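You operate a simulated robot arm through the tools that you are given. There is no shell and no other tool. Be economical: measure what you need, move in short steps, check, and stop when the job is done.

Carry out the task below with a simulated robot arm. There is one attempt and no reset: what you move stays moved.

JOB
Swap the frame jig's grey rail for the orange one and latch it.
Fine: the grey rail goes on the rail rack.
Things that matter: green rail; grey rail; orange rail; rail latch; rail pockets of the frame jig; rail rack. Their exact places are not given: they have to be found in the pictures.

Only the result counts: the job must be done as asked and must still hold three seconds after the hand-in. Knocking over, shifting, dropping, spilling or breaking anything else fails it.

ROBOT AND FRAMES
A 5-joint arm with a two-finger parallel gripper on a trunk, on a base that drives. Base frame: it is fixed to the floor where the robot stands at the start and does not move with it; the origin is under the middle of the robot, x ahead of it, y to its left, z up. Lengths are in mm, angles in degrees, forces in N, time in s.
It reaches about 1134 mm from its shoulder. Its first joint turns from -149.0 to 149.0 degrees. Places, roughly: rail latch [1000, 100, 1000]; rail pockets of the frame jig [1100, 0, 1000]; rail rack [900, -100, 900]. Payload 1.57 kg.
The TCP is the grasp point between the finger pads, 30 mm short of the fingertips. In the tool frame z runs along the fingers and y along their closing line. The gripper opens to 110 mm. The fingers are 24 mm wide and 12 mm thick; the gripper's body (48 by 112 mm) begins 78 mm behind the TCP.
Orientation is that of the tool frame in the base frame, as a unit quaternion [x, y, z, w]. With the fingers straight down and closing along the base's y, the tool's x points along the base's -x, its y along +y and its z along -z.

CONTROLS
- The arm moves only by the tool apply_moves. Its argument "steps" is a list of rows, each a list of 7 numbers: the shift along the tool's x, y, z in units of 300 mm (1.0 is 300 mm), then the turn, a rotation vector about the tool's x, y, z in units of 45 degrees (1.0 is 45 degrees), then the opening, from 0 (shut) to 1 (fully open). In form: [[tx, ty, tz, rx, ry, rz, hand], ...]. A call has 1 to 10 rows; each row is the pose to reach, as a shift and turn from the pose commanded when the call began, along the tool's axes at that moment. A call with a number of a shift or a turn outside -1 to 1 is refused whole. A row lasts 0.2 s, in which the tool goes at most 50 mm and 8.6 degrees; a call with a longer step from one row to the next is refused whole, and so is a gripper value outside its range. Where a pose cannot be reached the arm comes as near as it can. A force on the tool above 40 N (or 10 N above the force at the start of the call, whichever is more), or a blocked arm, ends the call early, and 0.2 s more pass. Each finger travels about 72 mm/s and halts on what it meets, pressing with about 22 N; the grip force reading is that of the motor and also rises with nothing between the fingers. The clock runs only during rows and for 0.2 s after the last one: add rows that repeat a pose to give the fingers time. It gives the time, the measured TCP pose, the force on the tool (base axes), the opening and the grip force at its end, in the units of the frame above (readings bear some noise), with the torque about the TCP (base axes, N m) and any sound that the robot's microphone picked up, and new pictures: "pictures" is both (left out), scene, wrist or none.
- Cameras (640 x 400 px; columns grow to the right, rows downward): "scene" is now at [31.1, 196.4, 1936]; the picture's right is [-0.09, -1.00, 0.00], its down [-0.72, 0.07, -0.69] and it looks along [0.69, -0.06, -0.72] (base axes); focal length 274 px, centre (320, 200). "wrist" rides on the gripper at [70, 16, -141] in the tool frame; the picture's right is [-0.23, 0.97, 0.00], its down [-0.86, -0.20, -0.48] and it looks along [-0.47, -0.11, 0.88] (tool axes); focal length 222 px, centre (320, 200).
- raise_lower(by): slides the trunk up (or, below 0, down) by that many mm; the arm and the scene camera ride with it, the base frame stays. It gives what a move gives, with no picture.
- roll_base(legs): drives the robot by 1 to 6 legs, each [ahead, turn to the left] in mm and degrees, along the robot's own axes; the way and the turn of a leg run together, so that a leg with both is an arc; at most 1500 mm and 180 degrees a leg. The arm and the cameras ride along, it lands a little off, and it stops where it bumps. It gives what a move gives, and a new picture of the scene camera.
- head_to(pan, tilt): turns the head with the scene camera to pan (to the left, within 155 degrees either way) and tilt (down, from -29 to 69), counted from straight ahead of the robot. It gives what a move gives, and a new picture of the scene camera.
- locate(camera, pixels): for up to 12 pixels [column, row] of the newest picture of that camera ("zoom" is the newest enlarged one), the place [x, y, z] in the base frame of the surface seen there, good to about 2 mm. The clock stands still meanwhile.
- zoom(camera, box): a new picture of the part [left, top, right, bottom] of that camera's present view, enlarged. The clock stands still meanwhile.
- finish_job(): hands the job in; it is judged then, once.

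Work in short steps. Measure before you move; look again where a grasp or a placing could have gone wrong, and mend it. You have 80 turns and 260 pictures in all, those below and enlarged ones among them. Open the gripper and draw the arm clear of the work before you hand the job in, unless the task says otherwise; then end with one line.

The tools are called after "Emit:" as a command line: name --pt "numbers of a row" for each row, then --argument value for the rest, lists and objects as JSON in quotes. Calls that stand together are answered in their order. apply_moves: Moves the arm, as the interface text tells. Its arguments: {"type":"object","properties":{"steps":{"type":"array","items":{"type":"array","items":{"type":"number"}}},"pictures":{"type":"string","enum":["both","scene","wrist","none"]}},"required":["steps"]} The other tools are called the same way: raise_lower (by) slides the trunk up or down; roll_base (legs) drives the base; head_to (pan, tilt) turns the head that bears the scene camera; locate (camera, pixels) gives the place of the surface under pixels of a picture; zoom (camera, box) takes an enlarged picture of a part of a camera's view; finish_job () hands the job in.

At the start:

```text
t: 0.0
tool_pos: [662.0, 180.8, 1220.6]
tool_rot: [0.004, 1.0, 0.0, 0.0]
ft_force: [0.4, 0.4, 0.9]
moment: [0.01, -0.03, 0.0]
gripper_width: 109.7
finger_force: 0.0
trunk travel left (down, up): [-953.0, 17.0]
robot x, y, heading: [-3.0, 33.0, -0.1]
head pan, tilt: [-5.3, 46.1]
```

scene: 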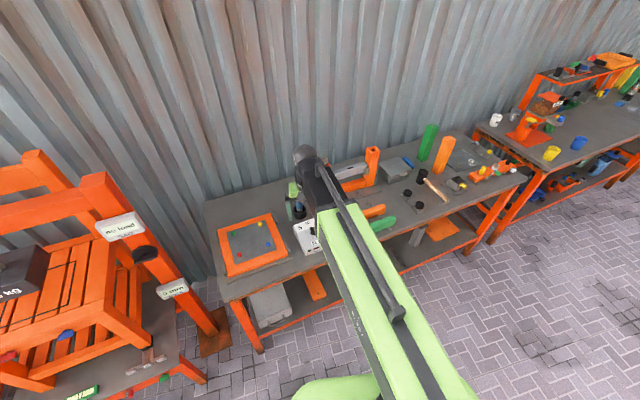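
wrist: 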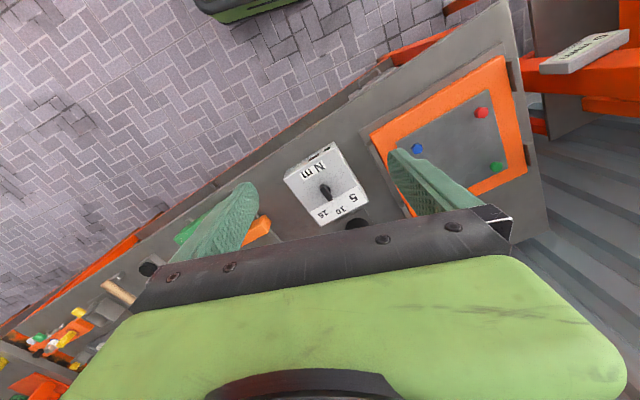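

The bench ahead shows orange and green items around (370,170) and (380,215), partly hidden by the arm. I enlarge that area first.

Emit:
zoom --camera "scene" --box '[200, 120, 360, 300]'

Emit:
zoom --camera "scene" --box '[320, 110, 540, 250]'

Emit:
zoom --camera "scene" --box '[0, 140, 220, 400]'

```text
2.22 times, centred on (280, 210) of scene
```

zoom: 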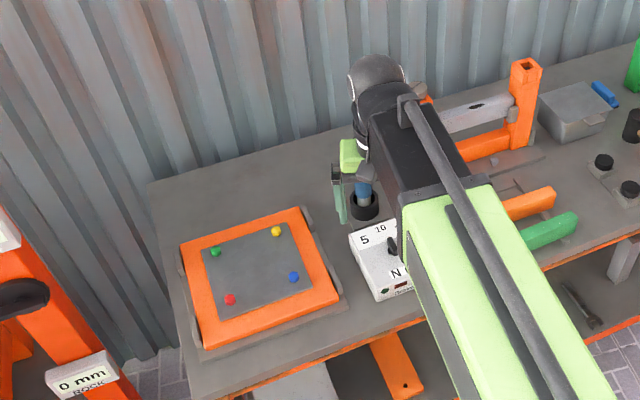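

```text
2.86 times, centred on (430, 180) of scene
```

zoom: 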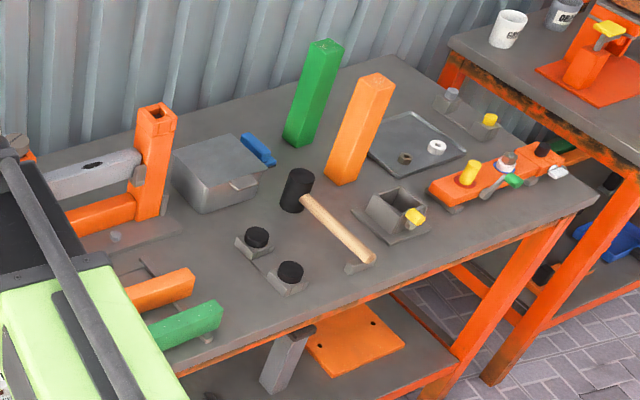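

```text
1.54 times, centred on (110, 270) of scene
```

zoom: 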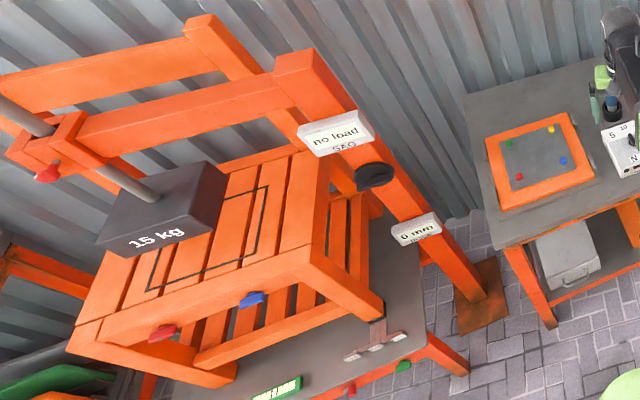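

The jig with the grey rail is hidden behind the arm near (345,170). I swing the arm to the left to see it.

Emit:
apply_moves --pt "0 0.16 0 0 0 0 1" --pt "0 0.32 0 0 0 0 1" --pt "0 0.48 0 0 0 0 1" --pt "0 0.64 0 0 0 0 1" --pt "0 0.8 0 0 0 0 1" --pt "0 0.96 0 0 0 0 1" --pictures "scene"

```text
t: 1.4
tool_pos: [663.2, 470.7, 1220.4]
tool_rot: [0.003, 1.0, 0.0, 0.0]
ft_force: [0.0, -0.1, -0.3]
moment: [-0.02, 0.01, -0.01]
gripper_width: 110.0
finger_force: 0.0
trunk travel left (down, up): [-953.0, 17.0]
robot x, y, heading: [-7.5, 35.9, 0.0]
head pan, tilt: [-5.3, 46.1]
```

scene: 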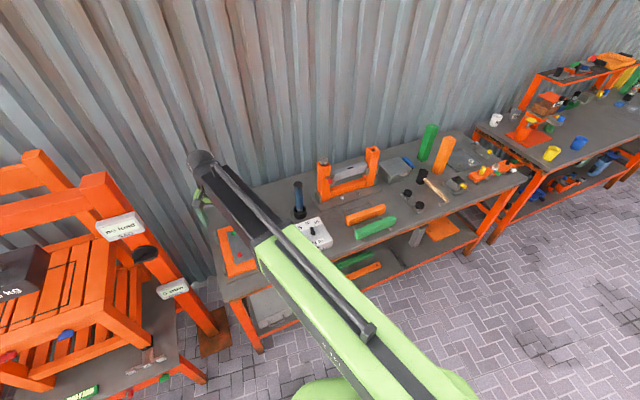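

The jig is now visible around (347,175) and the rack with orange and green rails around (370,220). I enlarge it.

Emit:
zoom --camera "scene" --box '[300, 140, 412, 210]'

Emit:
zoom --camera "scene" --box '[320, 180, 432, 250]'

```text
5.71 times, centred on (356, 175) of scene
```

zoom: 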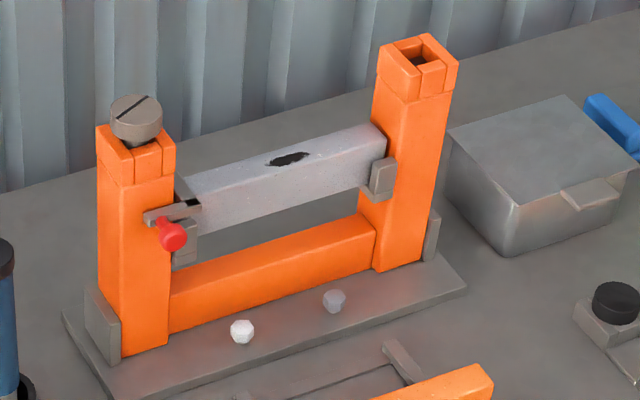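

```text
5.71 times, centred on (376, 215) of scene
```

zoom: 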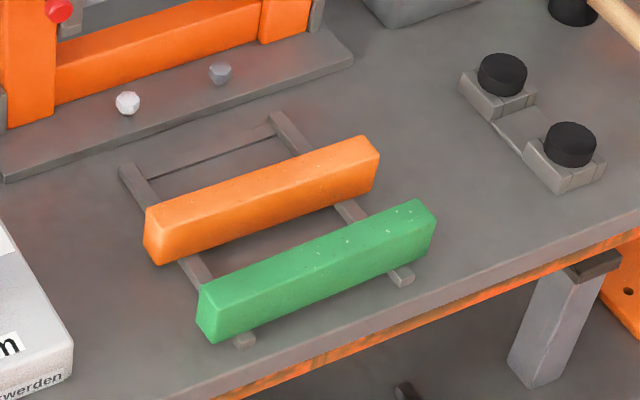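

The rack has space behind the orange rail; the jig has a latch with red knob at its left pocket. I measure the rack's features in the newest zoom.

Emit:
locate --camera "zoom" --pixels '[[146, 212], [362, 138], [378, 158], [158, 232], [200, 290], [414, 203], [434, 220], [128, 170], [272, 118], [180, 255], [300, 152], [60, 160]]'

Emit:
zoom --camera "scene" --box '[312, 150, 384, 195]'

```text
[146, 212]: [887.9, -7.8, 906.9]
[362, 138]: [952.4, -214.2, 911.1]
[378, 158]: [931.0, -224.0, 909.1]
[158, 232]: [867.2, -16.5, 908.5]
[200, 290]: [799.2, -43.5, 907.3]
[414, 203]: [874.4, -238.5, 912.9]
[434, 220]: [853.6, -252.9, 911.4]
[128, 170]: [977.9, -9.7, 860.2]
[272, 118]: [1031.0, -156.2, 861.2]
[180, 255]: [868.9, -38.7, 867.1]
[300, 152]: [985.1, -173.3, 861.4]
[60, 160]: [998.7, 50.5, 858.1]
```

```text
8.89 times, centred on (348, 172) of scene
```

zoom: 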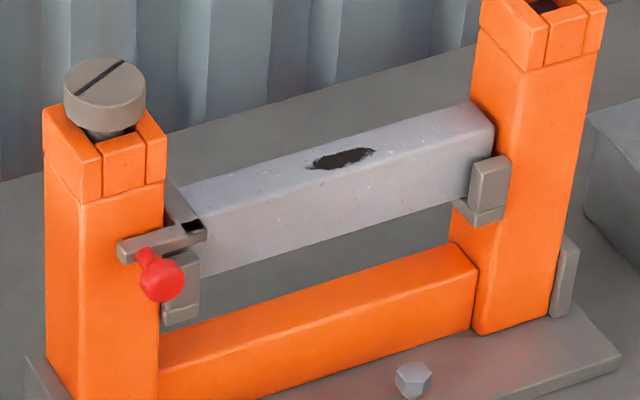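

Emit:
locate --camera "zoom" --pixels '[[190, 190], [470, 105], [492, 125], [210, 220], [210, 260], [122, 245], [205, 233], [172, 192], [162, 280], [490, 170], [180, 315], [340, 158]]'

Emit:
zoom --camera "scene" --box '[316, 165, 348, 185]'

```text
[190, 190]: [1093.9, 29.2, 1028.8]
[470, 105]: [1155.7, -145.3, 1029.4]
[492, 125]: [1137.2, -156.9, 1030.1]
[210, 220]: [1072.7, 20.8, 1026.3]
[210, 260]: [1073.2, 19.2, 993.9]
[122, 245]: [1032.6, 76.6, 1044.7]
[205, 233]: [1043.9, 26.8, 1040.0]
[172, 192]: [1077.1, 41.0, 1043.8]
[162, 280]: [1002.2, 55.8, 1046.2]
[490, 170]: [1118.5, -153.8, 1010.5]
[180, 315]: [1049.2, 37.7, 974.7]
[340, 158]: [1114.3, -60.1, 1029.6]
```

```text
16.00 times, centred on (332, 175) of scene
```

zoom: 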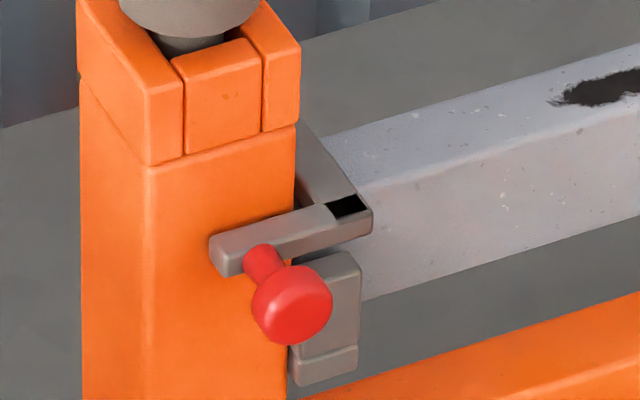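

The latch is an L-shaped piece at about (1045,30,1042). I need a closer stance; I measure the table's front edge and surrounding obstacles before driving.

Emit:
locate --camera "scene" --pixels '[[230, 300], [262, 348], [300, 285], [400, 262], [500, 195], [205, 382], [215, 330], [178, 290], [120, 225], [250, 330], [350, 150], [330, 240]]'

```text
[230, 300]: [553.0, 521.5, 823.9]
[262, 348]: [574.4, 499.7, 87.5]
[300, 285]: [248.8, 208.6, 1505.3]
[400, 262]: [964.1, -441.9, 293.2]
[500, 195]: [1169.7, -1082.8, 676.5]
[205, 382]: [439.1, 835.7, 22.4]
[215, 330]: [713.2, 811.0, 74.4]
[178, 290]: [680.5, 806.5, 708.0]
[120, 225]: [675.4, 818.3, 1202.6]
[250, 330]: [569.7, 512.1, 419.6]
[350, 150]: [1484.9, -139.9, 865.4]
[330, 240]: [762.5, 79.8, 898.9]
```

The table edge is about 700 mm ahead at the middle, so driving ahead 250 mm is safe and gives better reach.

Emit:
roll_base --legs '[[250, 0]]'

```text
t: 3.2
tool_pos: [917.9, 469.5, 1220.3]
tool_rot: [0.004, 1.0, 0.001, -0.001]
ft_force: [0.2, 0.0, -0.2]
moment: [0.02, 0.06, -0.01]
gripper_width: 110.1
finger_force: 0.0
trunk travel left (down, up): [-953.0, 17.0]
robot x, y, heading: [244.9, 34.9, 0.3]
head pan, tilt: [-5.3, 46.1]
```

scene: 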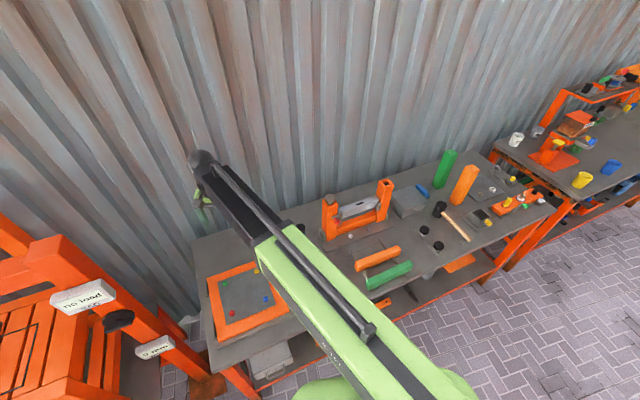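

Closer now; I tilt the head to bring the jig towards the image centre and enlarge the latch.

Emit:
zoom --camera "scene" --box '[316, 196, 356, 221]'

Emit:
zoom --camera "scene" --box '[350, 190, 398, 220]'

```text
16.00 times, centred on (336, 208) of scene
```

zoom: 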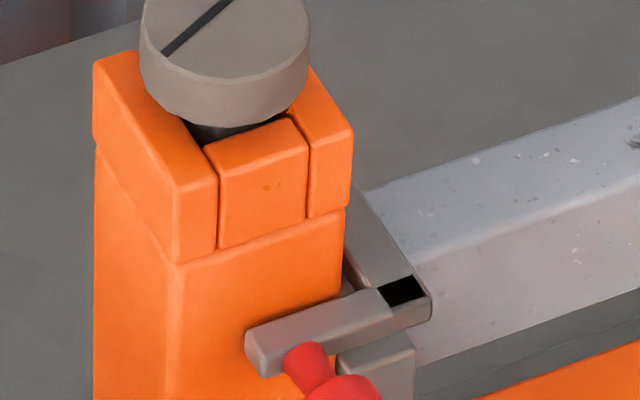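

```text
13.33 times, centred on (374, 205) of scene
```

zoom: 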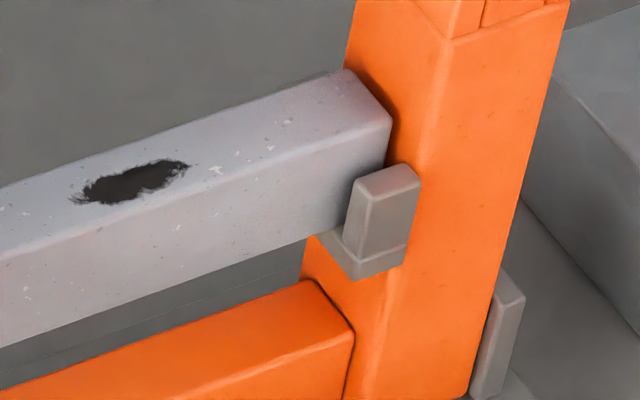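

I bring the wrist camera over the latch to learn its mechanism.

Emit:
apply_moves --pt "0 -0.16 0 0 0 0 1" --pt "0 -0.32 0 0 0 0 1" --pt "0 -0.48 0 0 0 0 1" --pt "0 -0.64 0 0 0 0 1" --pt "0 -0.8 0 0 0 0 1" --pt "0 -0.96 0 0 0 0 1" --pictures "none"

Emit:
apply_moves --pt "-0.08 -0.13 0 0 0 0 1" --pt "-0.16 -0.26 0 0 0 0 1" --pt "-0.2 -0.37 0 0 0 0 1" --pt "-0.2 -0.37 0 0 0 0 1" --pictures "both"

```text
t: 4.6
tool_pos: [915.0, 179.8, 1220.5]
tool_rot: [0.002, 1.0, 0.0, 0.001]
ft_force: [-0.3, -0.2, -0.7]
moment: [0.03, 0.03, -0.01]
gripper_width: 110.0
finger_force: 0.1
trunk travel left (down, up): [-953.0, 17.0]
robot x, y, heading: [251.9, 39.8, 0.2]
head pan, tilt: [-5.3, 46.1]
```

```text
t: 5.6
tool_pos: [974.5, 70.1, 1219.9]
tool_rot: [0.003, 1.0, 0.0, 0.001]
ft_force: [0.7, 0.4, 0.0]
moment: [-0.02, -0.02, 0.03]
gripper_width: 109.9
finger_force: 0.1
trunk travel left (down, up): [-953.0, 17.0]
robot x, y, heading: [249.5, 28.3, -0.0]
head pan, tilt: [-5.3, 46.1]
```

scene: 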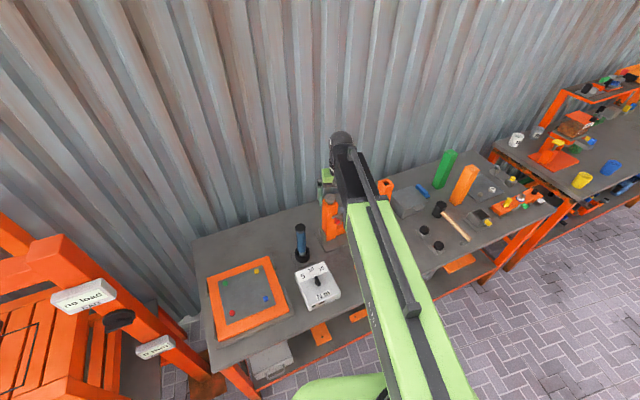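
wrist: 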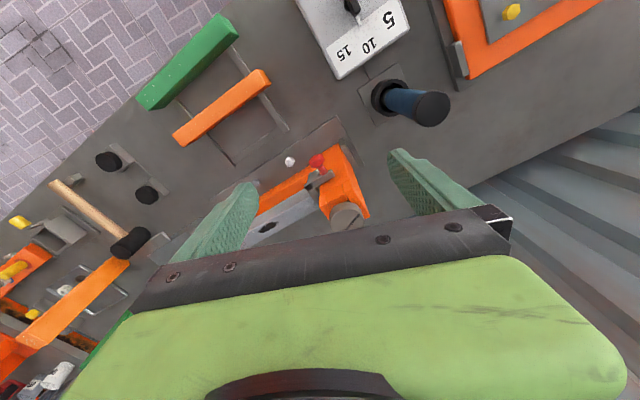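

The latch appears at (318,175) in the wrist view; I enlarge it.

Emit:
zoom --camera "wrist" --box '[272, 150, 368, 210]'

Emit:
zoom --camera "wrist" --box '[296, 150, 344, 180]'

```text
6.67 times, centred on (320, 180) of wrist
```

zoom: 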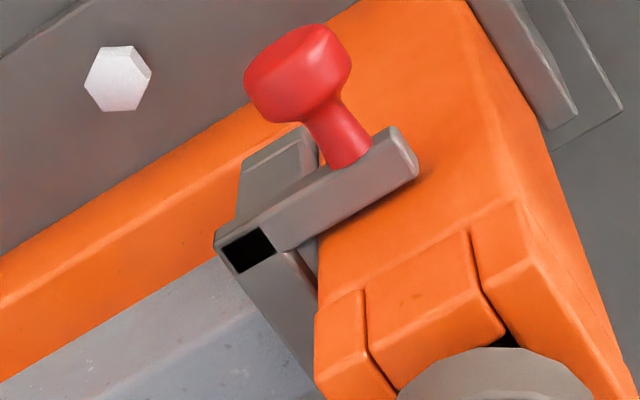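

```text
13.33 times, centred on (320, 165) of wrist
```

zoom: 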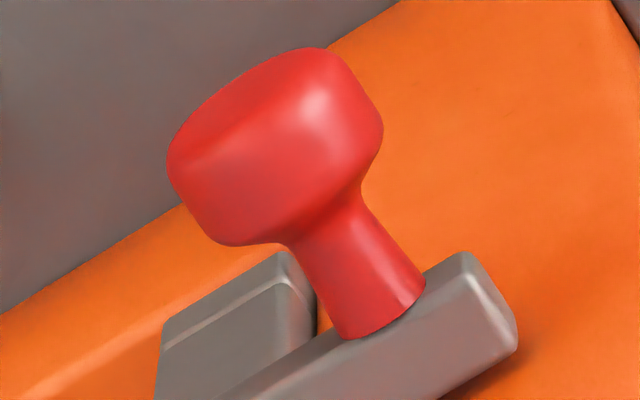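

The L-shaped latch mechanism is unclear, so I spin the tool (needed anyway for the grasp) and look from the right side.

Emit:
apply_moves --pt "-0.05 -0.06 0 0 0 -0.18 1" --pt "-0.1 -0.12 0 0 0 -0.36 1" --pt "-0.15 -0.18 0 0 0 -0.54 1" --pt "-0.2 -0.24 0 0 0 -0.72 1" --pt "-0.25 -0.3 0 0 0 -0.9 1" --pt "-0.25 -0.3 0 0 0 -1.0 1" --pictures "none"

Emit:
apply_moves --pt "0 0 0 0 0 -0.18 1" --pt "0 0 0 0 0 -0.36 1" --pt "0 0 0 0 0 -0.54 1" --pt "0 0 0 0 0 -0.72 1" --pt "0 0 0 0 0 -0.9 1" --pt "0 0 0 0 0 -1.0 1" --pictures "none"

Emit:
apply_moves --pt "0 0 0 0 0 -0.18 1" --pt "0 0 0 0 0 -0.37 1" --pt "0 0 0 0 0 -0.37 1" --pictures "wrist"

```text
t: 7.0
tool_pos: [1048.1, -20.3, 1219.8]
tool_rot: [-0.381, 0.925, 0.0, 0.0]
ft_force: [-0.4, -1.0, 0.2]
moment: [-0.03, 0.0, 0.0]
gripper_width: 110.0
finger_force: 0.0
trunk travel left (down, up): [-953.0, 17.0]
robot x, y, heading: [253.9, 37.0, -0.2]
head pan, tilt: [-5.3, 46.1]
```

```text
t: 8.4
tool_pos: [1048.4, -20.7, 1220.5]
tool_rot: [-0.706, 0.709, 0.001, -0.001]
ft_force: [0.0, 0.3, 0.0]
moment: [-0.02, 0.03, -0.01]
gripper_width: 109.9
finger_force: 0.0
trunk travel left (down, up): [-953.0, 17.0]
robot x, y, heading: [251.8, 29.5, -0.1]
head pan, tilt: [-5.3, 46.1]
```

```text
t: 9.2
tool_pos: [1048.5, -19.4, 1219.9]
tool_rot: [0.801, -0.599, 0.0, 0.0]
ft_force: [-0.5, -0.2, -0.4]
moment: [-0.02, 0.0, 0.02]
gripper_width: 110.1
finger_force: 0.1
trunk travel left (down, up): [-953.0, 17.0]
robot x, y, heading: [250.6, 35.8, 0.1]
head pan, tilt: [-5.3, 46.1]
```

wrist: 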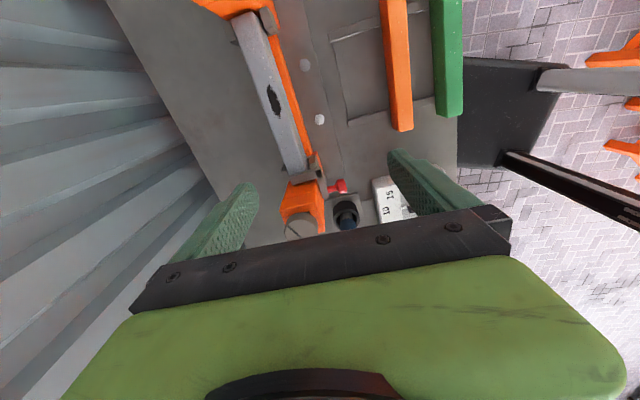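

The latch is at (310,175); I enlarge it and also the right pocket at (265,20).

Emit:
zoom --camera "wrist" --box '[272, 150, 352, 200]'

Emit:
zoom --camera "wrist" --box '[220, 0, 300, 50]'

```text
8.00 times, centred on (312, 175) of wrist
```

zoom: 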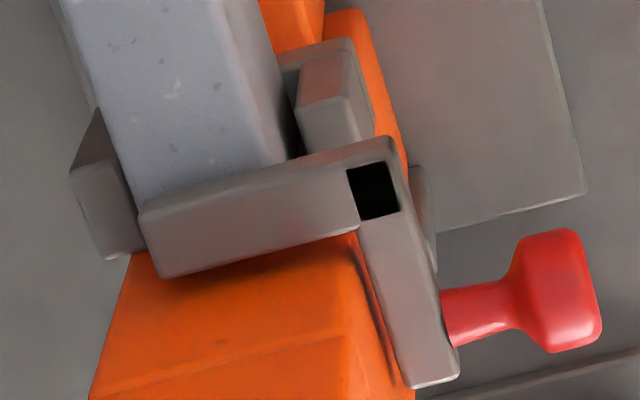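

```text
8.00 times, centred on (260, 25) of wrist
```

zoom: 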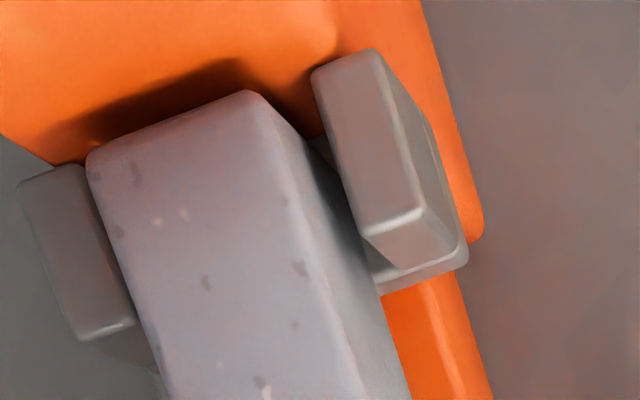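

The latch is a single L piece: strap over the rail end, handle along the post front, red knob pointing forward. I measure it precisely.

Emit:
zoom --camera "wrist" --box '[272, 150, 352, 200]'

Emit:
locate --camera "zoom" --pixels '[[550, 250], [580, 300], [525, 320], [470, 315], [430, 370], [375, 190], [370, 145], [150, 210], [170, 260], [330, 110], [100, 180], [350, 240]]'

Emit:
locate --camera "zoom" --pixels '[[590, 345], [575, 240], [450, 290], [455, 340], [560, 330], [110, 100], [260, 80], [280, 150], [140, 190], [300, 330], [400, 230], [440, 350]]'

```text
8.00 times, centred on (312, 175) of wrist
```

zoom: 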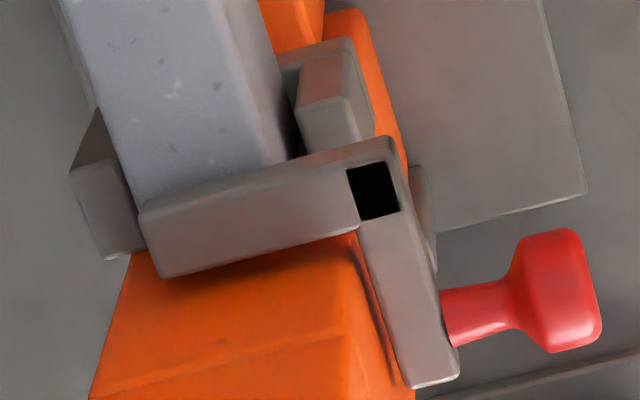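

```text
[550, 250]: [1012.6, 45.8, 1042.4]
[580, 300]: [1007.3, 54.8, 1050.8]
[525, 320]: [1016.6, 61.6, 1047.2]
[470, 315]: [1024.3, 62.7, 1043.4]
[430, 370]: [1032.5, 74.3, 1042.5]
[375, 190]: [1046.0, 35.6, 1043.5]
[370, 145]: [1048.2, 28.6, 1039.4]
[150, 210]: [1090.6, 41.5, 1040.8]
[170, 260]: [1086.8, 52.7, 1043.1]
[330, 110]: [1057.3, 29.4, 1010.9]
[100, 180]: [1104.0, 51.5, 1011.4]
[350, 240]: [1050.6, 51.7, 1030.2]
```

```text
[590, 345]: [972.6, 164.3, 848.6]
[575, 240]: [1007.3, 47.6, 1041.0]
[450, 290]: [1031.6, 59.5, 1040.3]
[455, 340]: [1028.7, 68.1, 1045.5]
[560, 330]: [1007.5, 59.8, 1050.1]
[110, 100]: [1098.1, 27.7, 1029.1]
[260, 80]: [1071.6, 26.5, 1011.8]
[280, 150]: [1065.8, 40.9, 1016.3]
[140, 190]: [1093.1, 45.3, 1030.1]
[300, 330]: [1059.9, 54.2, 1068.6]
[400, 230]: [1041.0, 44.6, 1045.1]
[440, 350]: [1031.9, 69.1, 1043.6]
```

The knob head centre is about (1008,53,1041) and its axis points forward. I spin the tool by 90° so the fingers close along the rail direction and go above the knob.

Emit:
apply_moves --pt "-0.05 0.01 0 0 0 0.18 1" --pt "-0.1 0.02 0 0 0 0.36 1" --pt "-0.15 0.03 0 0 0 0.54 1" --pt "-0.2 0.04 0 0 0 0.72 1" --pt "-0.27 0.059 0 0 0 0.9 0.6" --pt "-0.27 0.059 0 0 0 1.0 0.6" --pictures "none"

Emit:
apply_moves --pt "0 0 0 0 0 0.18 0.5" --pt "0 0 0 0 0 0.36 0.5" --pt "0 0 0 0 0 0.54 0.5" --pt "0 0 0 0 0 0.72 0.5" --pt "0 0 0 0 0 0.9 0.5" --pt "0 0 0 0 0 1.0 0.5" --pt "0 0 0 0 0 1.0 0.5" --pictures "wrist"

```text
t: 10.6
tool_pos: [1009.9, 51.5, 1219.9]
tool_rot: [-0.508, 0.862, 0.0, 0.0]
ft_force: [0.1, 0.1, -0.3]
moment: [0.0, -0.03, -0.02]
gripper_width: 65.7
finger_force: 0.0
trunk travel left (down, up): [-953.0, 17.0]
robot x, y, heading: [251.0, 32.9, -0.1]
head pan, tilt: [-5.3, 46.1]
```

```text
t: 12.2
tool_pos: [1009.1, 52.5, 1219.3]
tool_rot: [-0.141, 0.99, 0.0, 0.0]
ft_force: [0.1, 0.5, 0.1]
moment: [-0.01, 0.02, -0.01]
gripper_width: 55.1
finger_force: 0.1
trunk travel left (down, up): [-953.0, 17.0]
robot x, y, heading: [250.5, 35.7, 0.0]
head pan, tilt: [-5.3, 46.1]
```

wrist: 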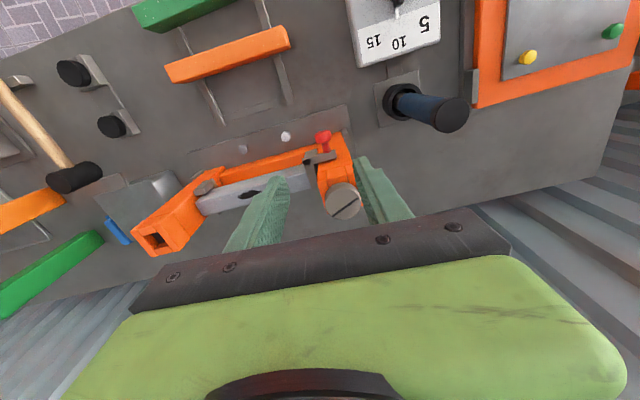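

I check the screw top height and knob before descending.

Emit:
locate --camera "wrist" --pixels '[[343, 190], [340, 205], [322, 138], [335, 165], [329, 150], [318, 157], [450, 113], [290, 150]]'

```text
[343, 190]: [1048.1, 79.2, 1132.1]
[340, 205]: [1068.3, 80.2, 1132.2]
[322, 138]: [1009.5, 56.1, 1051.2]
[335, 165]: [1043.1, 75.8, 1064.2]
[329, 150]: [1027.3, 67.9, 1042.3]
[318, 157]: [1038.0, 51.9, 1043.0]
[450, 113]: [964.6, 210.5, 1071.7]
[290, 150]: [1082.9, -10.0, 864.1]
```

Clear: descend around the knob, fingers half open.

Emit:
apply_moves --pt "0.012 0.005 0.15 0 0 0 0.5" --pt "0.012 0.005 0.3 0 0 0 0.5" --pt "0.012 0.005 0.42 0 0 0 0.5" --pt "0.012 0.005 0.52 0 0 0 0.5" --pt "0.012 0.005 0.592 0 0 0 0.5" --pt "0.012 0.005 0.592 0 0 0 0.5" --pictures "wrist"

```text
t: 13.6
tool_pos: [1008.3, 51.1, 1219.7]
tool_rot: [-0.142, 0.99, 0.0, 0.0]
ft_force: [-0.3, 0.8, 0.4]
moment: [-0.01, 0.01, 0.0]
gripper_width: 54.6
finger_force: 0.0
out of reach, approached as far as the arm can: row 1, 2, 3, 4, 5, 6
trunk travel left (down, up): [-953.0, 17.0]
robot x, y, heading: [248.7, 34.7, -0.1]
head pan, tilt: [-5.3, 46.1]
```

wrist: 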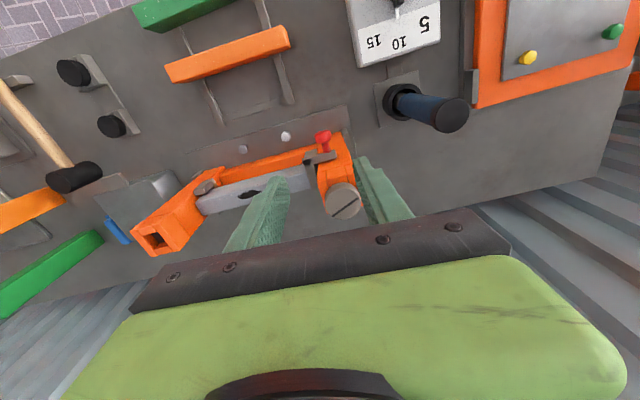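

The arm cannot go lower by itself, so I lower the trunk instead.

Emit:
raise_lower --by -120

Emit:
apply_moves --pt "0.01 0.005 0 0 0 0 0.5" --pictures "both"

```text
t: 15.1
tool_pos: [1008.1, 51.9, 1100.0]
tool_rot: [-0.141, 0.99, 0.0, 0.0]
ft_force: [-0.2, -0.2, -0.5]
moment: [0.02, 0.0, 0.03]
gripper_width: 54.8
finger_force: 0.2
trunk travel left (down, up): [-833.0, 137.0]
robot x, y, heading: [248.8, 36.0, -0.0]
head pan, tilt: [-5.3, 46.1]
```

```text
t: 15.5
tool_pos: [1005.0, 53.4, 1100.2]
tool_rot: [-0.141, 0.99, 0.0, 0.001]
ft_force: [-0.8, 0.3, -0.1]
moment: [0.0, -0.01, -0.01]
gripper_width: 55.1
finger_force: 0.1
trunk travel left (down, up): [-833.0, 137.0]
robot x, y, heading: [248.6, 35.7, 0.3]
head pan, tilt: [-5.3, 46.1]
```

scene: 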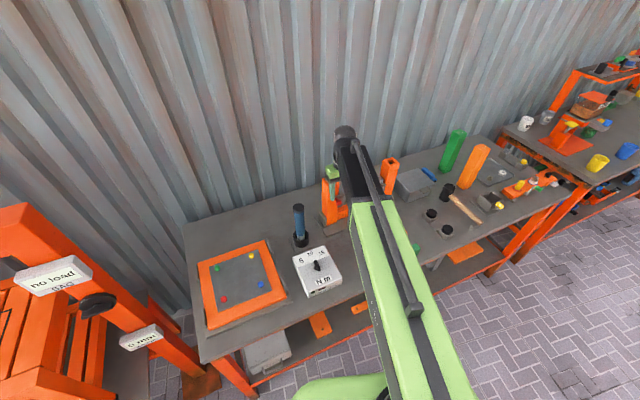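
wrist: 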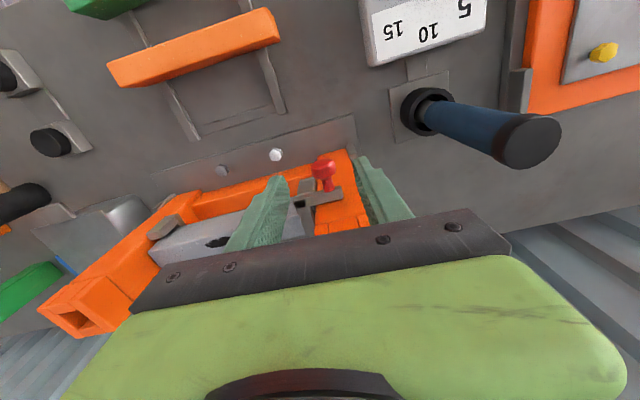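

The knob (322,168) is between the fingers. Lower a further 57 mm and close.

Emit:
raise_lower --by -57

Emit:
apply_moves --pt "0 0 0 0 0 0 0.3" --pt "0 0 0 0 0 0 0" --pt "0 0 0 0 0 0 0" --pt "0 0 0 0 0 0 0" --pictures "wrist"

```text
t: 16.5
tool_pos: [1006.7, 53.1, 1043.7]
tool_rot: [-0.143, 0.99, 0.0, 0.0]
ft_force: [0.1, 0.2, -0.8]
moment: [0.02, -0.03, 0.02]
gripper_width: 54.8
finger_force: 0.0
trunk travel left (down, up): [-776.0, 194.0]
robot x, y, heading: [250.0, 31.4, 0.0]
head pan, tilt: [-5.3, 46.1]
```

```text
t: 17.5
tool_pos: [1002.8, 53.7, 1042.9]
tool_rot: [-0.142, 0.99, 0.0, 0.0]
ft_force: [-5.4, 12.7, -4.9]
moment: [0.07, 0.05, 0.09]
gripper_width: 22.8
finger_force: 35.4
trunk travel left (down, up): [-776.0, 194.0]
robot x, y, heading: [250.1, 34.5, -0.2]
head pan, tilt: [-5.3, 46.1]
```

wrist: 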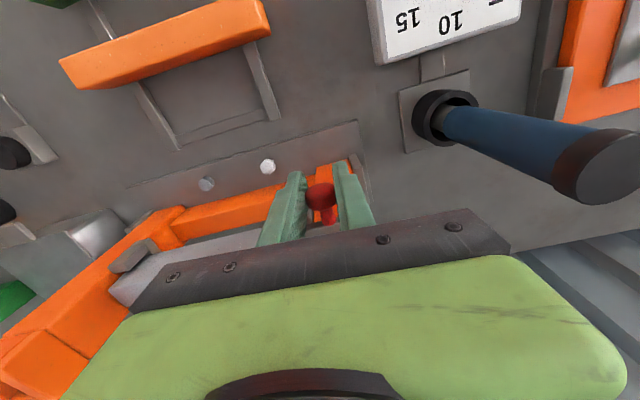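

Knob gripped (22.8 mm). First test: a gentle pull forward, along the knob's axis.

Emit:
apply_moves --pt "0 0.007 0 0 0 0 0" --pt "0.013 0.007 0 0 0 0 0" --pt "0.027 0.007 0 0 0 0 0" --pictures "wrist"

```text
t: 18.3
tool_pos: [997.7, 52.5, 1041.9]
tool_rot: [-0.142, 0.99, 0.0, -0.001]
ft_force: [15.0, 7.7, -4.8]
moment: [0.01, 0.03, 0.06]
gripper_width: 22.2
finger_force: 35.1
trunk travel left (down, up): [-776.0, 194.0]
robot x, y, heading: [249.7, 33.8, 0.1]
head pan, tilt: [-5.3, 46.1]
```

wrist: 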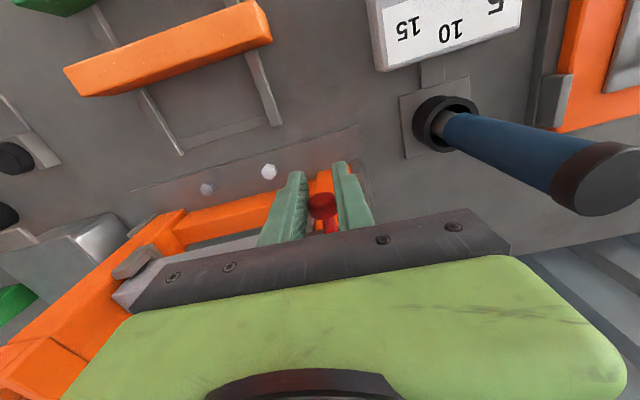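

Pulling slid along the knob with 15 N resistance, so it does not slide that way. I return and test a small upward, then downward motion.

Emit:
apply_moves --pt "-0.02 0.0 0 0 0 0 0" --pt "-0.02 0.0 -0.015 0 0 0 0" --pt "-0.02 0.0 -0.03 0 0 0 0" --pictures "none"

Emit:
apply_moves --pt "0 0.0 0.015 0 0 0 0" --pt "0 0.0 0.03 0 0 0 0" --pt "0 0.0 0.045 0 0 0 0" --pt "0 0 0.06 0 0 0 0" --pictures "wrist"

```text
t: 18.9
tool_pos: [996.9, 52.9, 1043.5]
tool_rot: [-0.142, 0.99, -0.001, -0.006]
ft_force: [-9.0, 0.7, -12.3]
moment: [-0.01, 0.07, 0.06]
gripper_width: 21.8
finger_force: 34.9
out of reach, approached as far as the arm can: row 2
trunk travel left (down, up): [-776.0, 194.0]
robot x, y, heading: [245.8, 35.0, -0.1]
head pan, tilt: [-5.3, 46.1]
stopped in row 2: the force on the tool passed its limit at 41 N (the readings are from after the stop); the commanded pose is now the measured one
```

```text
t: 19.9
tool_pos: [996.8, 52.5, 1042.6]
tool_rot: [-0.141, 0.99, 0.0, -0.005]
ft_force: [-18.2, -0.7, -18.5]
moment: [-0.13, 0.43, 0.13]
gripper_width: 21.5
finger_force: 34.9
out of reach, approached as far as the arm can: row 1, 2, 3, 4
trunk travel left (down, up): [-776.0, 194.0]
robot x, y, heading: [254.6, 35.1, 0.2]
head pan, tilt: [-5.3, 46.1]
```

wrist: 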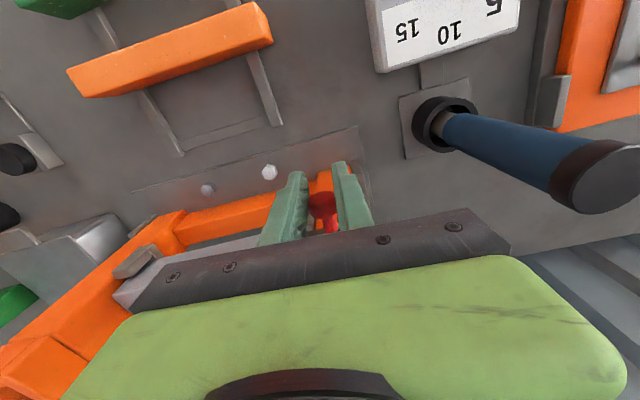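

The arm is at its lower limit here. I release, rise, and lower the trunk more so the arm has freedom in height.

Emit:
apply_moves --pt "0 0 0 0 0 0 0.5" --pt "0 0 0 0 0 0 0.5" --pt "0 0 -0.1 0 0 0 0.5" --pt "0 0 -0.25 0 0 0 0.5" --pt "0 0 -0.4 0 0 0 0.5" --pt "0 0 -0.55 0 0 0 0.5" --pt "0 0 -0.7 0 0 0 0.5" --pt "0 0 -0.85 0 0 0 0.5" --pt "0 0 -1.0 0 0 0 0.5" --pictures "none"

Emit:
raise_lower --by -240

Emit:
apply_moves --pt "0 0 0 0 0 0 0.5" --pictures "both"

```text
t: 21.9
tool_pos: [998.8, 53.0, 1042.0]
tool_rot: [-0.141, 0.99, -0.001, -0.005]
ft_force: [-0.7, -0.2, -0.9]
moment: [0.02, 0.01, -0.01]
gripper_width: 55.2
finger_force: 0.1
out of reach, approached as far as the arm can: row 3, 4, 5, 6, 7, 8, 9
trunk travel left (down, up): [-776.0, 194.0]
robot x, y, heading: [246.8, 33.9, 0.0]
head pan, tilt: [-5.3, 46.1]
```

```text
t: 23.0
tool_pos: [998.2, 53.6, 971.1]
tool_rot: [-0.141, 0.99, -0.001, 0.0]
ft_force: [3.1, 2.5, 56.6]
moment: [0.06, -0.54, 0.0]
gripper_width: 55.0
finger_force: 0.1
trunk travel left (down, up): [-701.0, 269.0]
robot x, y, heading: [245.5, 35.6, 0.1]
head pan, tilt: [-5.3, 46.1]
stopped: the force on the tool passed its limit at 143 N (the readings are from after the stop); the commanded pose is now the measured one
```

```text
t: 23.4
tool_pos: [997.2, 53.4, 971.8]
tool_rot: [-0.141, 0.99, 0.0, 0.001]
ft_force: [5.6, 1.8, 58.2]
moment: [0.18, -0.44, 0.0]
gripper_width: 55.2
finger_force: 0.1
trunk travel left (down, up): [-701.0, 269.0]
robot x, y, heading: [247.7, 35.0, -0.0]
head pan, tilt: [-5.3, 46.1]
```

scene: 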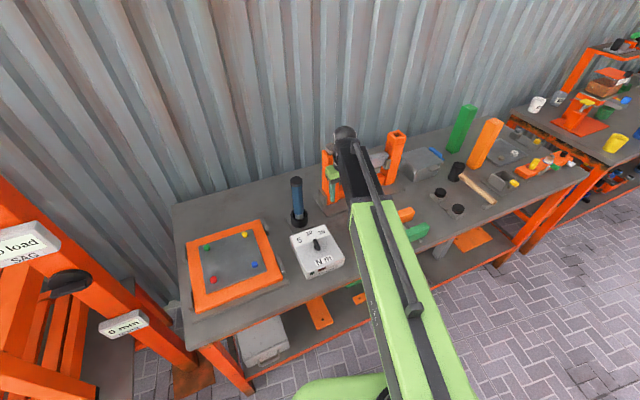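
wrist: 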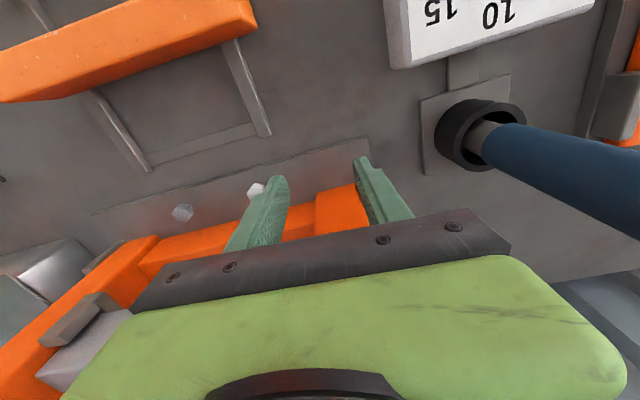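

The arm has no vertical motion of its own here (the trunk is its lift), and the palm came down on the knob at z≈1050. I raise the trunk right away and check.

Emit:
raise_lower --by 130

Emit:
apply_moves --pt "0 0 0 0 0 0 0.5" --pictures "wrist"

```text
t: 24.9
tool_pos: [1001.3, 54.9, 1098.5]
tool_rot: [-0.141, 0.99, -0.001, -0.002]
ft_force: [0.6, 0.0, -0.7]
moment: [-0.01, 0.02, 0.0]
gripper_width: 55.2
finger_force: 0.0
trunk travel left (down, up): [-831.0, 139.0]
robot x, y, heading: [251.4, 32.6, -0.2]
head pan, tilt: [-5.3, 46.1]
```

```text
t: 25.3
tool_pos: [1001.0, 53.4, 1099.1]
tool_rot: [-0.141, 0.99, -0.001, -0.002]
ft_force: [0.3, -0.3, -0.9]
moment: [-0.03, -0.01, 0.0]
gripper_width: 54.9
finger_force: 0.0
trunk travel left (down, up): [-831.0, 139.0]
robot x, y, heading: [250.9, 35.1, 0.2]
head pan, tilt: [-5.3, 46.1]
```

wrist: 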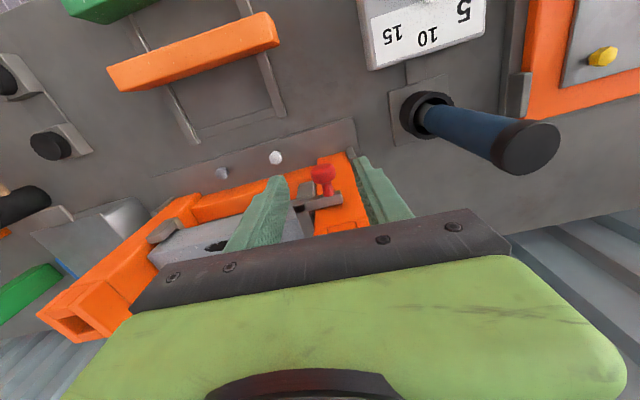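

Emit:
zoom --camera "wrist" --box '[280, 150, 360, 200]'

Emit:
locate --camera "zoom" --pixels '[[335, 160], [320, 210], [400, 180], [350, 250], [450, 380], [140, 390], [470, 345], [180, 320]]'

```text
8.00 times, centred on (320, 175) of wrist
```

zoom: 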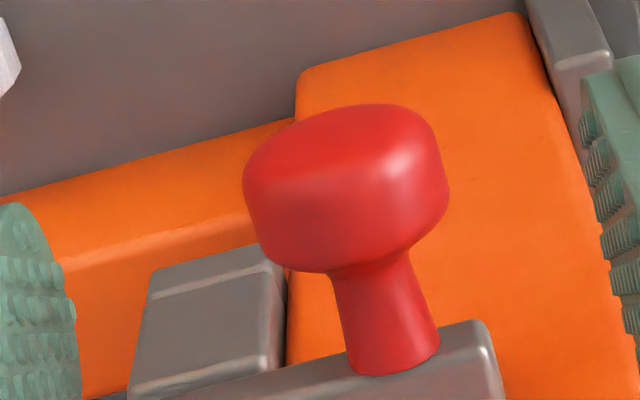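

```text
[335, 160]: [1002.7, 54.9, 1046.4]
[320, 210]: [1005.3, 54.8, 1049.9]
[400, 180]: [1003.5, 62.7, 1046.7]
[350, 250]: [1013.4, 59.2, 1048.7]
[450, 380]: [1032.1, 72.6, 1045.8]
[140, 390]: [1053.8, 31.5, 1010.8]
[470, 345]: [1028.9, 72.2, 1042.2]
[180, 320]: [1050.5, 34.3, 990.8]
```

The latch looks unharmed and did not yield downward or forward. The black square is probably a vertical pivot pin, so I test by pushing the knob sideways with a loosely open hand; first lower around it.

Emit:
apply_moves --pt "-0.023 0.006 0 0 0 0 0.36" --pt "-0.023 0.006 0 0 0 0 0.36" --pictures "none"

Emit:
raise_lower --by -56

Emit:
apply_moves --pt "0 -0.02 0 0 0 0 0.36" --pt "0 -0.035 0 0 0 0 0.36" --pt "0 -0.05 0 0 0 0 0.36" --pt "0 -0.065 0 0 0 0 0.36" --pt "0 -0.08 0 0 0 0 0.36" --pt "0.01 -0.095 0 0 0 0 0.36" --pictures "wrist"

```text
t: 25.9
tool_pos: [1006.5, 56.8, 1098.9]
tool_rot: [-0.141, 0.99, 0.0, -0.002]
ft_force: [-1.1, 0.0, 0.1]
moment: [-0.02, -0.03, -0.03]
gripper_width: 39.6
finger_force: 0.0
trunk travel left (down, up): [-831.0, 139.0]
robot x, y, heading: [250.9, 33.5, 0.1]
head pan, tilt: [-5.3, 46.1]
```

```text
t: 26.8
tool_pos: [1004.6, 56.5, 1047.7]
tool_rot: [-0.141, 0.99, 0.0, -0.001]
ft_force: [-10.1, -0.9, 30.2]
moment: [0.76, -1.99, 0.13]
gripper_width: 39.8
finger_force: 0.1
trunk travel left (down, up): [-779.0, 191.0]
robot x, y, heading: [251.1, 35.5, 0.0]
head pan, tilt: [-5.3, 46.1]
stopped: the force on the tool passed its limit at 43 N (the readings are from after the stop); the commanded pose is now the measured one
```

```text
t: 28.2
tool_pos: [1011.0, 33.7, 1047.8]
tool_rot: [-0.142, 0.99, 0.001, 0.0]
ft_force: [-5.8, 29.9, 13.1]
moment: [0.7, 0.14, 0.1]
gripper_width: 66.4
finger_force: 15.0
trunk travel left (down, up): [-779.0, 191.0]
robot x, y, heading: [250.5, 32.5, 0.2]
head pan, tilt: [-5.3, 46.1]
```

wrist: 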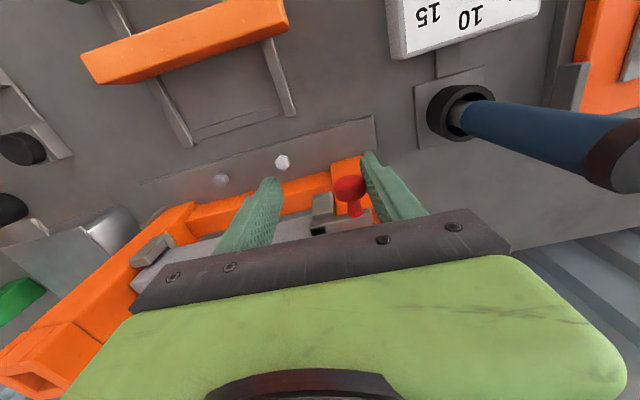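

The sideways push to the right did not move it (30 N just forced the finger open), and the palm brushed the post's screw. I back off forward, recentre on the knob and grip it for a lift test.

Emit:
apply_moves --pt "0.03 0.02 0 0 0 0 0.6" --pt "0.042 0.06 0 0 0 0 0.55" --pt "0.042 0.077 0 0 0 0 0.4" --pt "0.042 0.077 0 0 0 0 0.4" --pictures "none"

Emit:
apply_moves --pt "0 0 0 0 0 0 0.1" --pt "0 0 0 0 0 0 0" --pt "0 0 0 0 0 0 0" --pictures "wrist"

```text
t: 29.2
tool_pos: [994.1, 46.5, 1045.6]
tool_rot: [-0.141, 0.99, 0.0, -0.002]
ft_force: [-0.2, 0.9, -0.5]
moment: [-0.02, 0.03, 0.0]
gripper_width: 43.9
finger_force: 0.0
trunk travel left (down, up): [-779.0, 191.0]
robot x, y, heading: [253.0, 32.5, -0.1]
head pan, tilt: [-5.3, 46.1]
```

```text
t: 30.0
tool_pos: [993.5, 44.5, 1046.3]
tool_rot: [-0.14, 0.99, -0.001, -0.002]
ft_force: [-6.0, -3.3, -1.6]
moment: [0.05, 0.1, 0.0]
gripper_width: 0.0
finger_force: 21.5
trunk travel left (down, up): [-779.0, 191.0]
robot x, y, heading: [245.6, 36.6, 0.2]
head pan, tilt: [-5.3, 46.1]
```

wrist: 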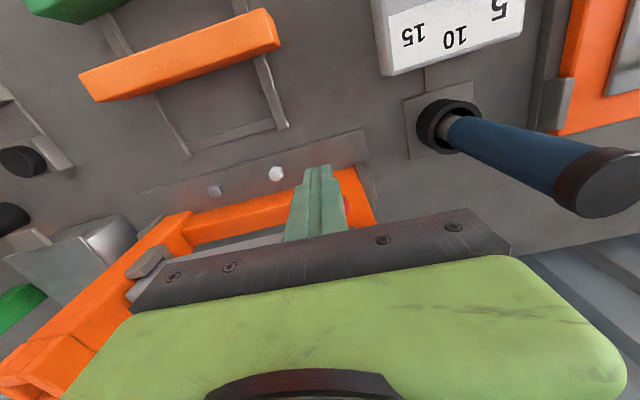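

The fingers closed just in front of the knob. I open, shift back 11 mm and left 8 mm, and grip again.

Emit:
apply_moves --pt "0.0 0.026 0 0 0 0 0.3" --pt "0.0 0.026 0 0 0 0 0.5" --pt "0.0 0.026 0 0 0 0 0.5" --pt "-0.037 0.026 0 0 0 0 0.5" --pt "-0.037 0.026 0 0 0 0 0.2" --pt "-0.037 0.026 0 0 0 0 0" --pt "-0.037 0.026 0 0 0 0 0" --pt "-0.037 0.026 0 0 0 0 0" --pictures "wrist"

```text
t: 30.9
tool_pos: [989.6, 50.7, 1046.1]
tool_rot: [-0.141, 0.99, -0.002, -0.007]
ft_force: [-12.2, -9.0, -2.4]
moment: [-0.15, 0.09, 0.39]
gripper_width: 50.6
finger_force: 0.2
trunk travel left (down, up): [-779.0, 191.0]
robot x, y, heading: [247.7, 33.9, 0.1]
head pan, tilt: [-5.3, 46.1]
stopped in row 4: the force on the tool passed its limit at 53 N (the readings are from after the stop); the commanded pose is now the measured one
```

wrist: 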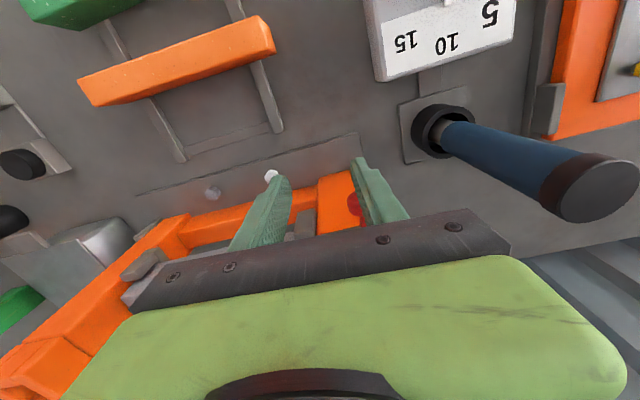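

The knob now appears at (355,203), nearer the left finger than expected; I raise 60 mm and look whether the latch has moved.

Emit:
raise_lower --by 60

Emit:
apply_moves --pt "0 0 0 0 0 0 0.6" --pictures "wrist"

Emit:
zoom --camera "wrist" --box '[280, 150, 360, 200]'

```text
t: 31.9
tool_pos: [992.4, 53.6, 1105.9]
tool_rot: [-0.141, 0.99, -0.002, -0.006]
ft_force: [0.3, -0.2, -0.5]
moment: [0.01, -0.01, -0.02]
gripper_width: 55.1
finger_force: 0.0
trunk travel left (down, up): [-839.0, 131.0]
robot x, y, heading: [249.0, 31.6, -0.0]
head pan, tilt: [-5.3, 46.1]
```

```text
t: 32.3
tool_pos: [991.8, 53.2, 1106.5]
tool_rot: [-0.141, 0.99, -0.002, -0.007]
ft_force: [0.6, 0.3, -1.1]
moment: [0.0, -0.01, 0.0]
gripper_width: 65.9
finger_force: 0.0
trunk travel left (down, up): [-839.0, 131.0]
robot x, y, heading: [251.4, 33.4, 0.0]
head pan, tilt: [-5.3, 46.1]
```

wrist: 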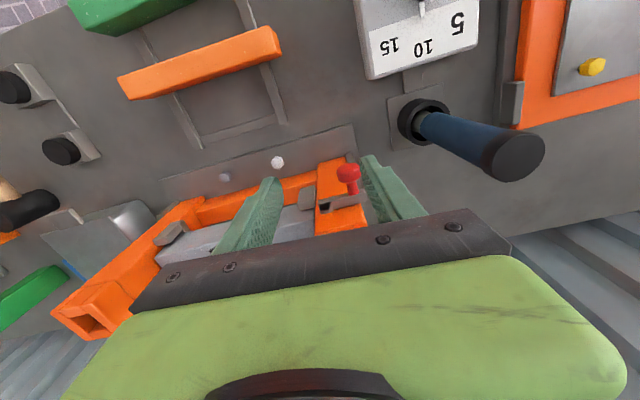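

```text
8.00 times, centred on (320, 175) of wrist
```

zoom: 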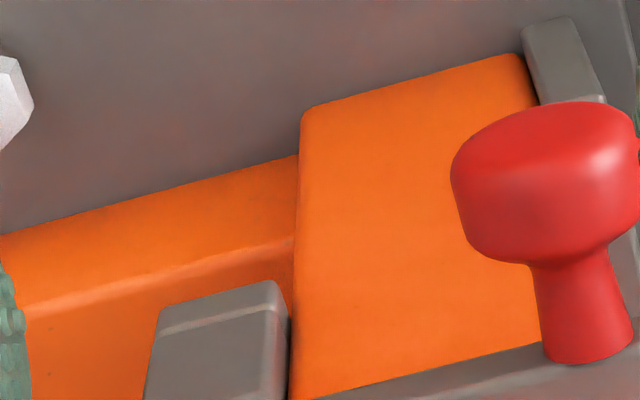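

The latch slid left by roughly 20 mm: it is a slide bolt along the rail direction. I measure its new state.

Emit:
zoom --camera "wrist" --box '[296, 155, 376, 205]'

Emit:
locate --camera "wrist" --pixels '[[346, 170], [322, 207], [356, 200], [330, 203]]'

Emit:
zoom --camera "scene" --box '[310, 140, 390, 230]'

```text
8.00 times, centred on (336, 180) of wrist
```

zoom: 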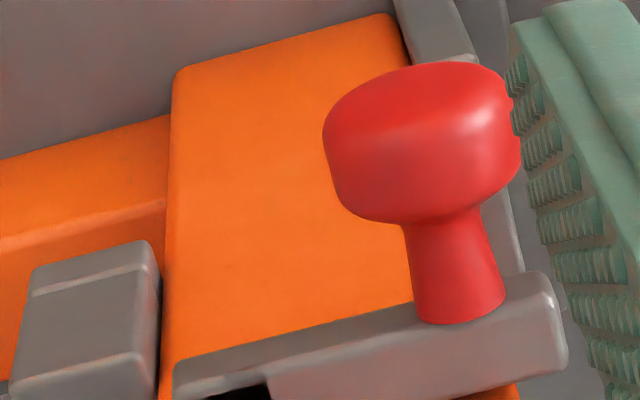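

```text
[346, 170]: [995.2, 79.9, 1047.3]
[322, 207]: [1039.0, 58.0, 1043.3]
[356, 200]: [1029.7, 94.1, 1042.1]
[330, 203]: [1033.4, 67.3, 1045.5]
```

```text
4.44 times, centred on (350, 185) of scene
```

zoom: 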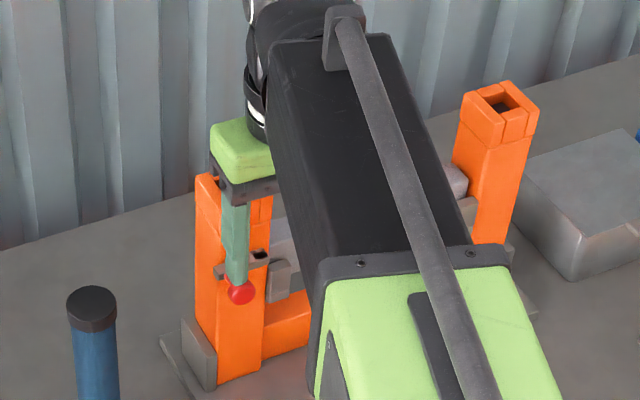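

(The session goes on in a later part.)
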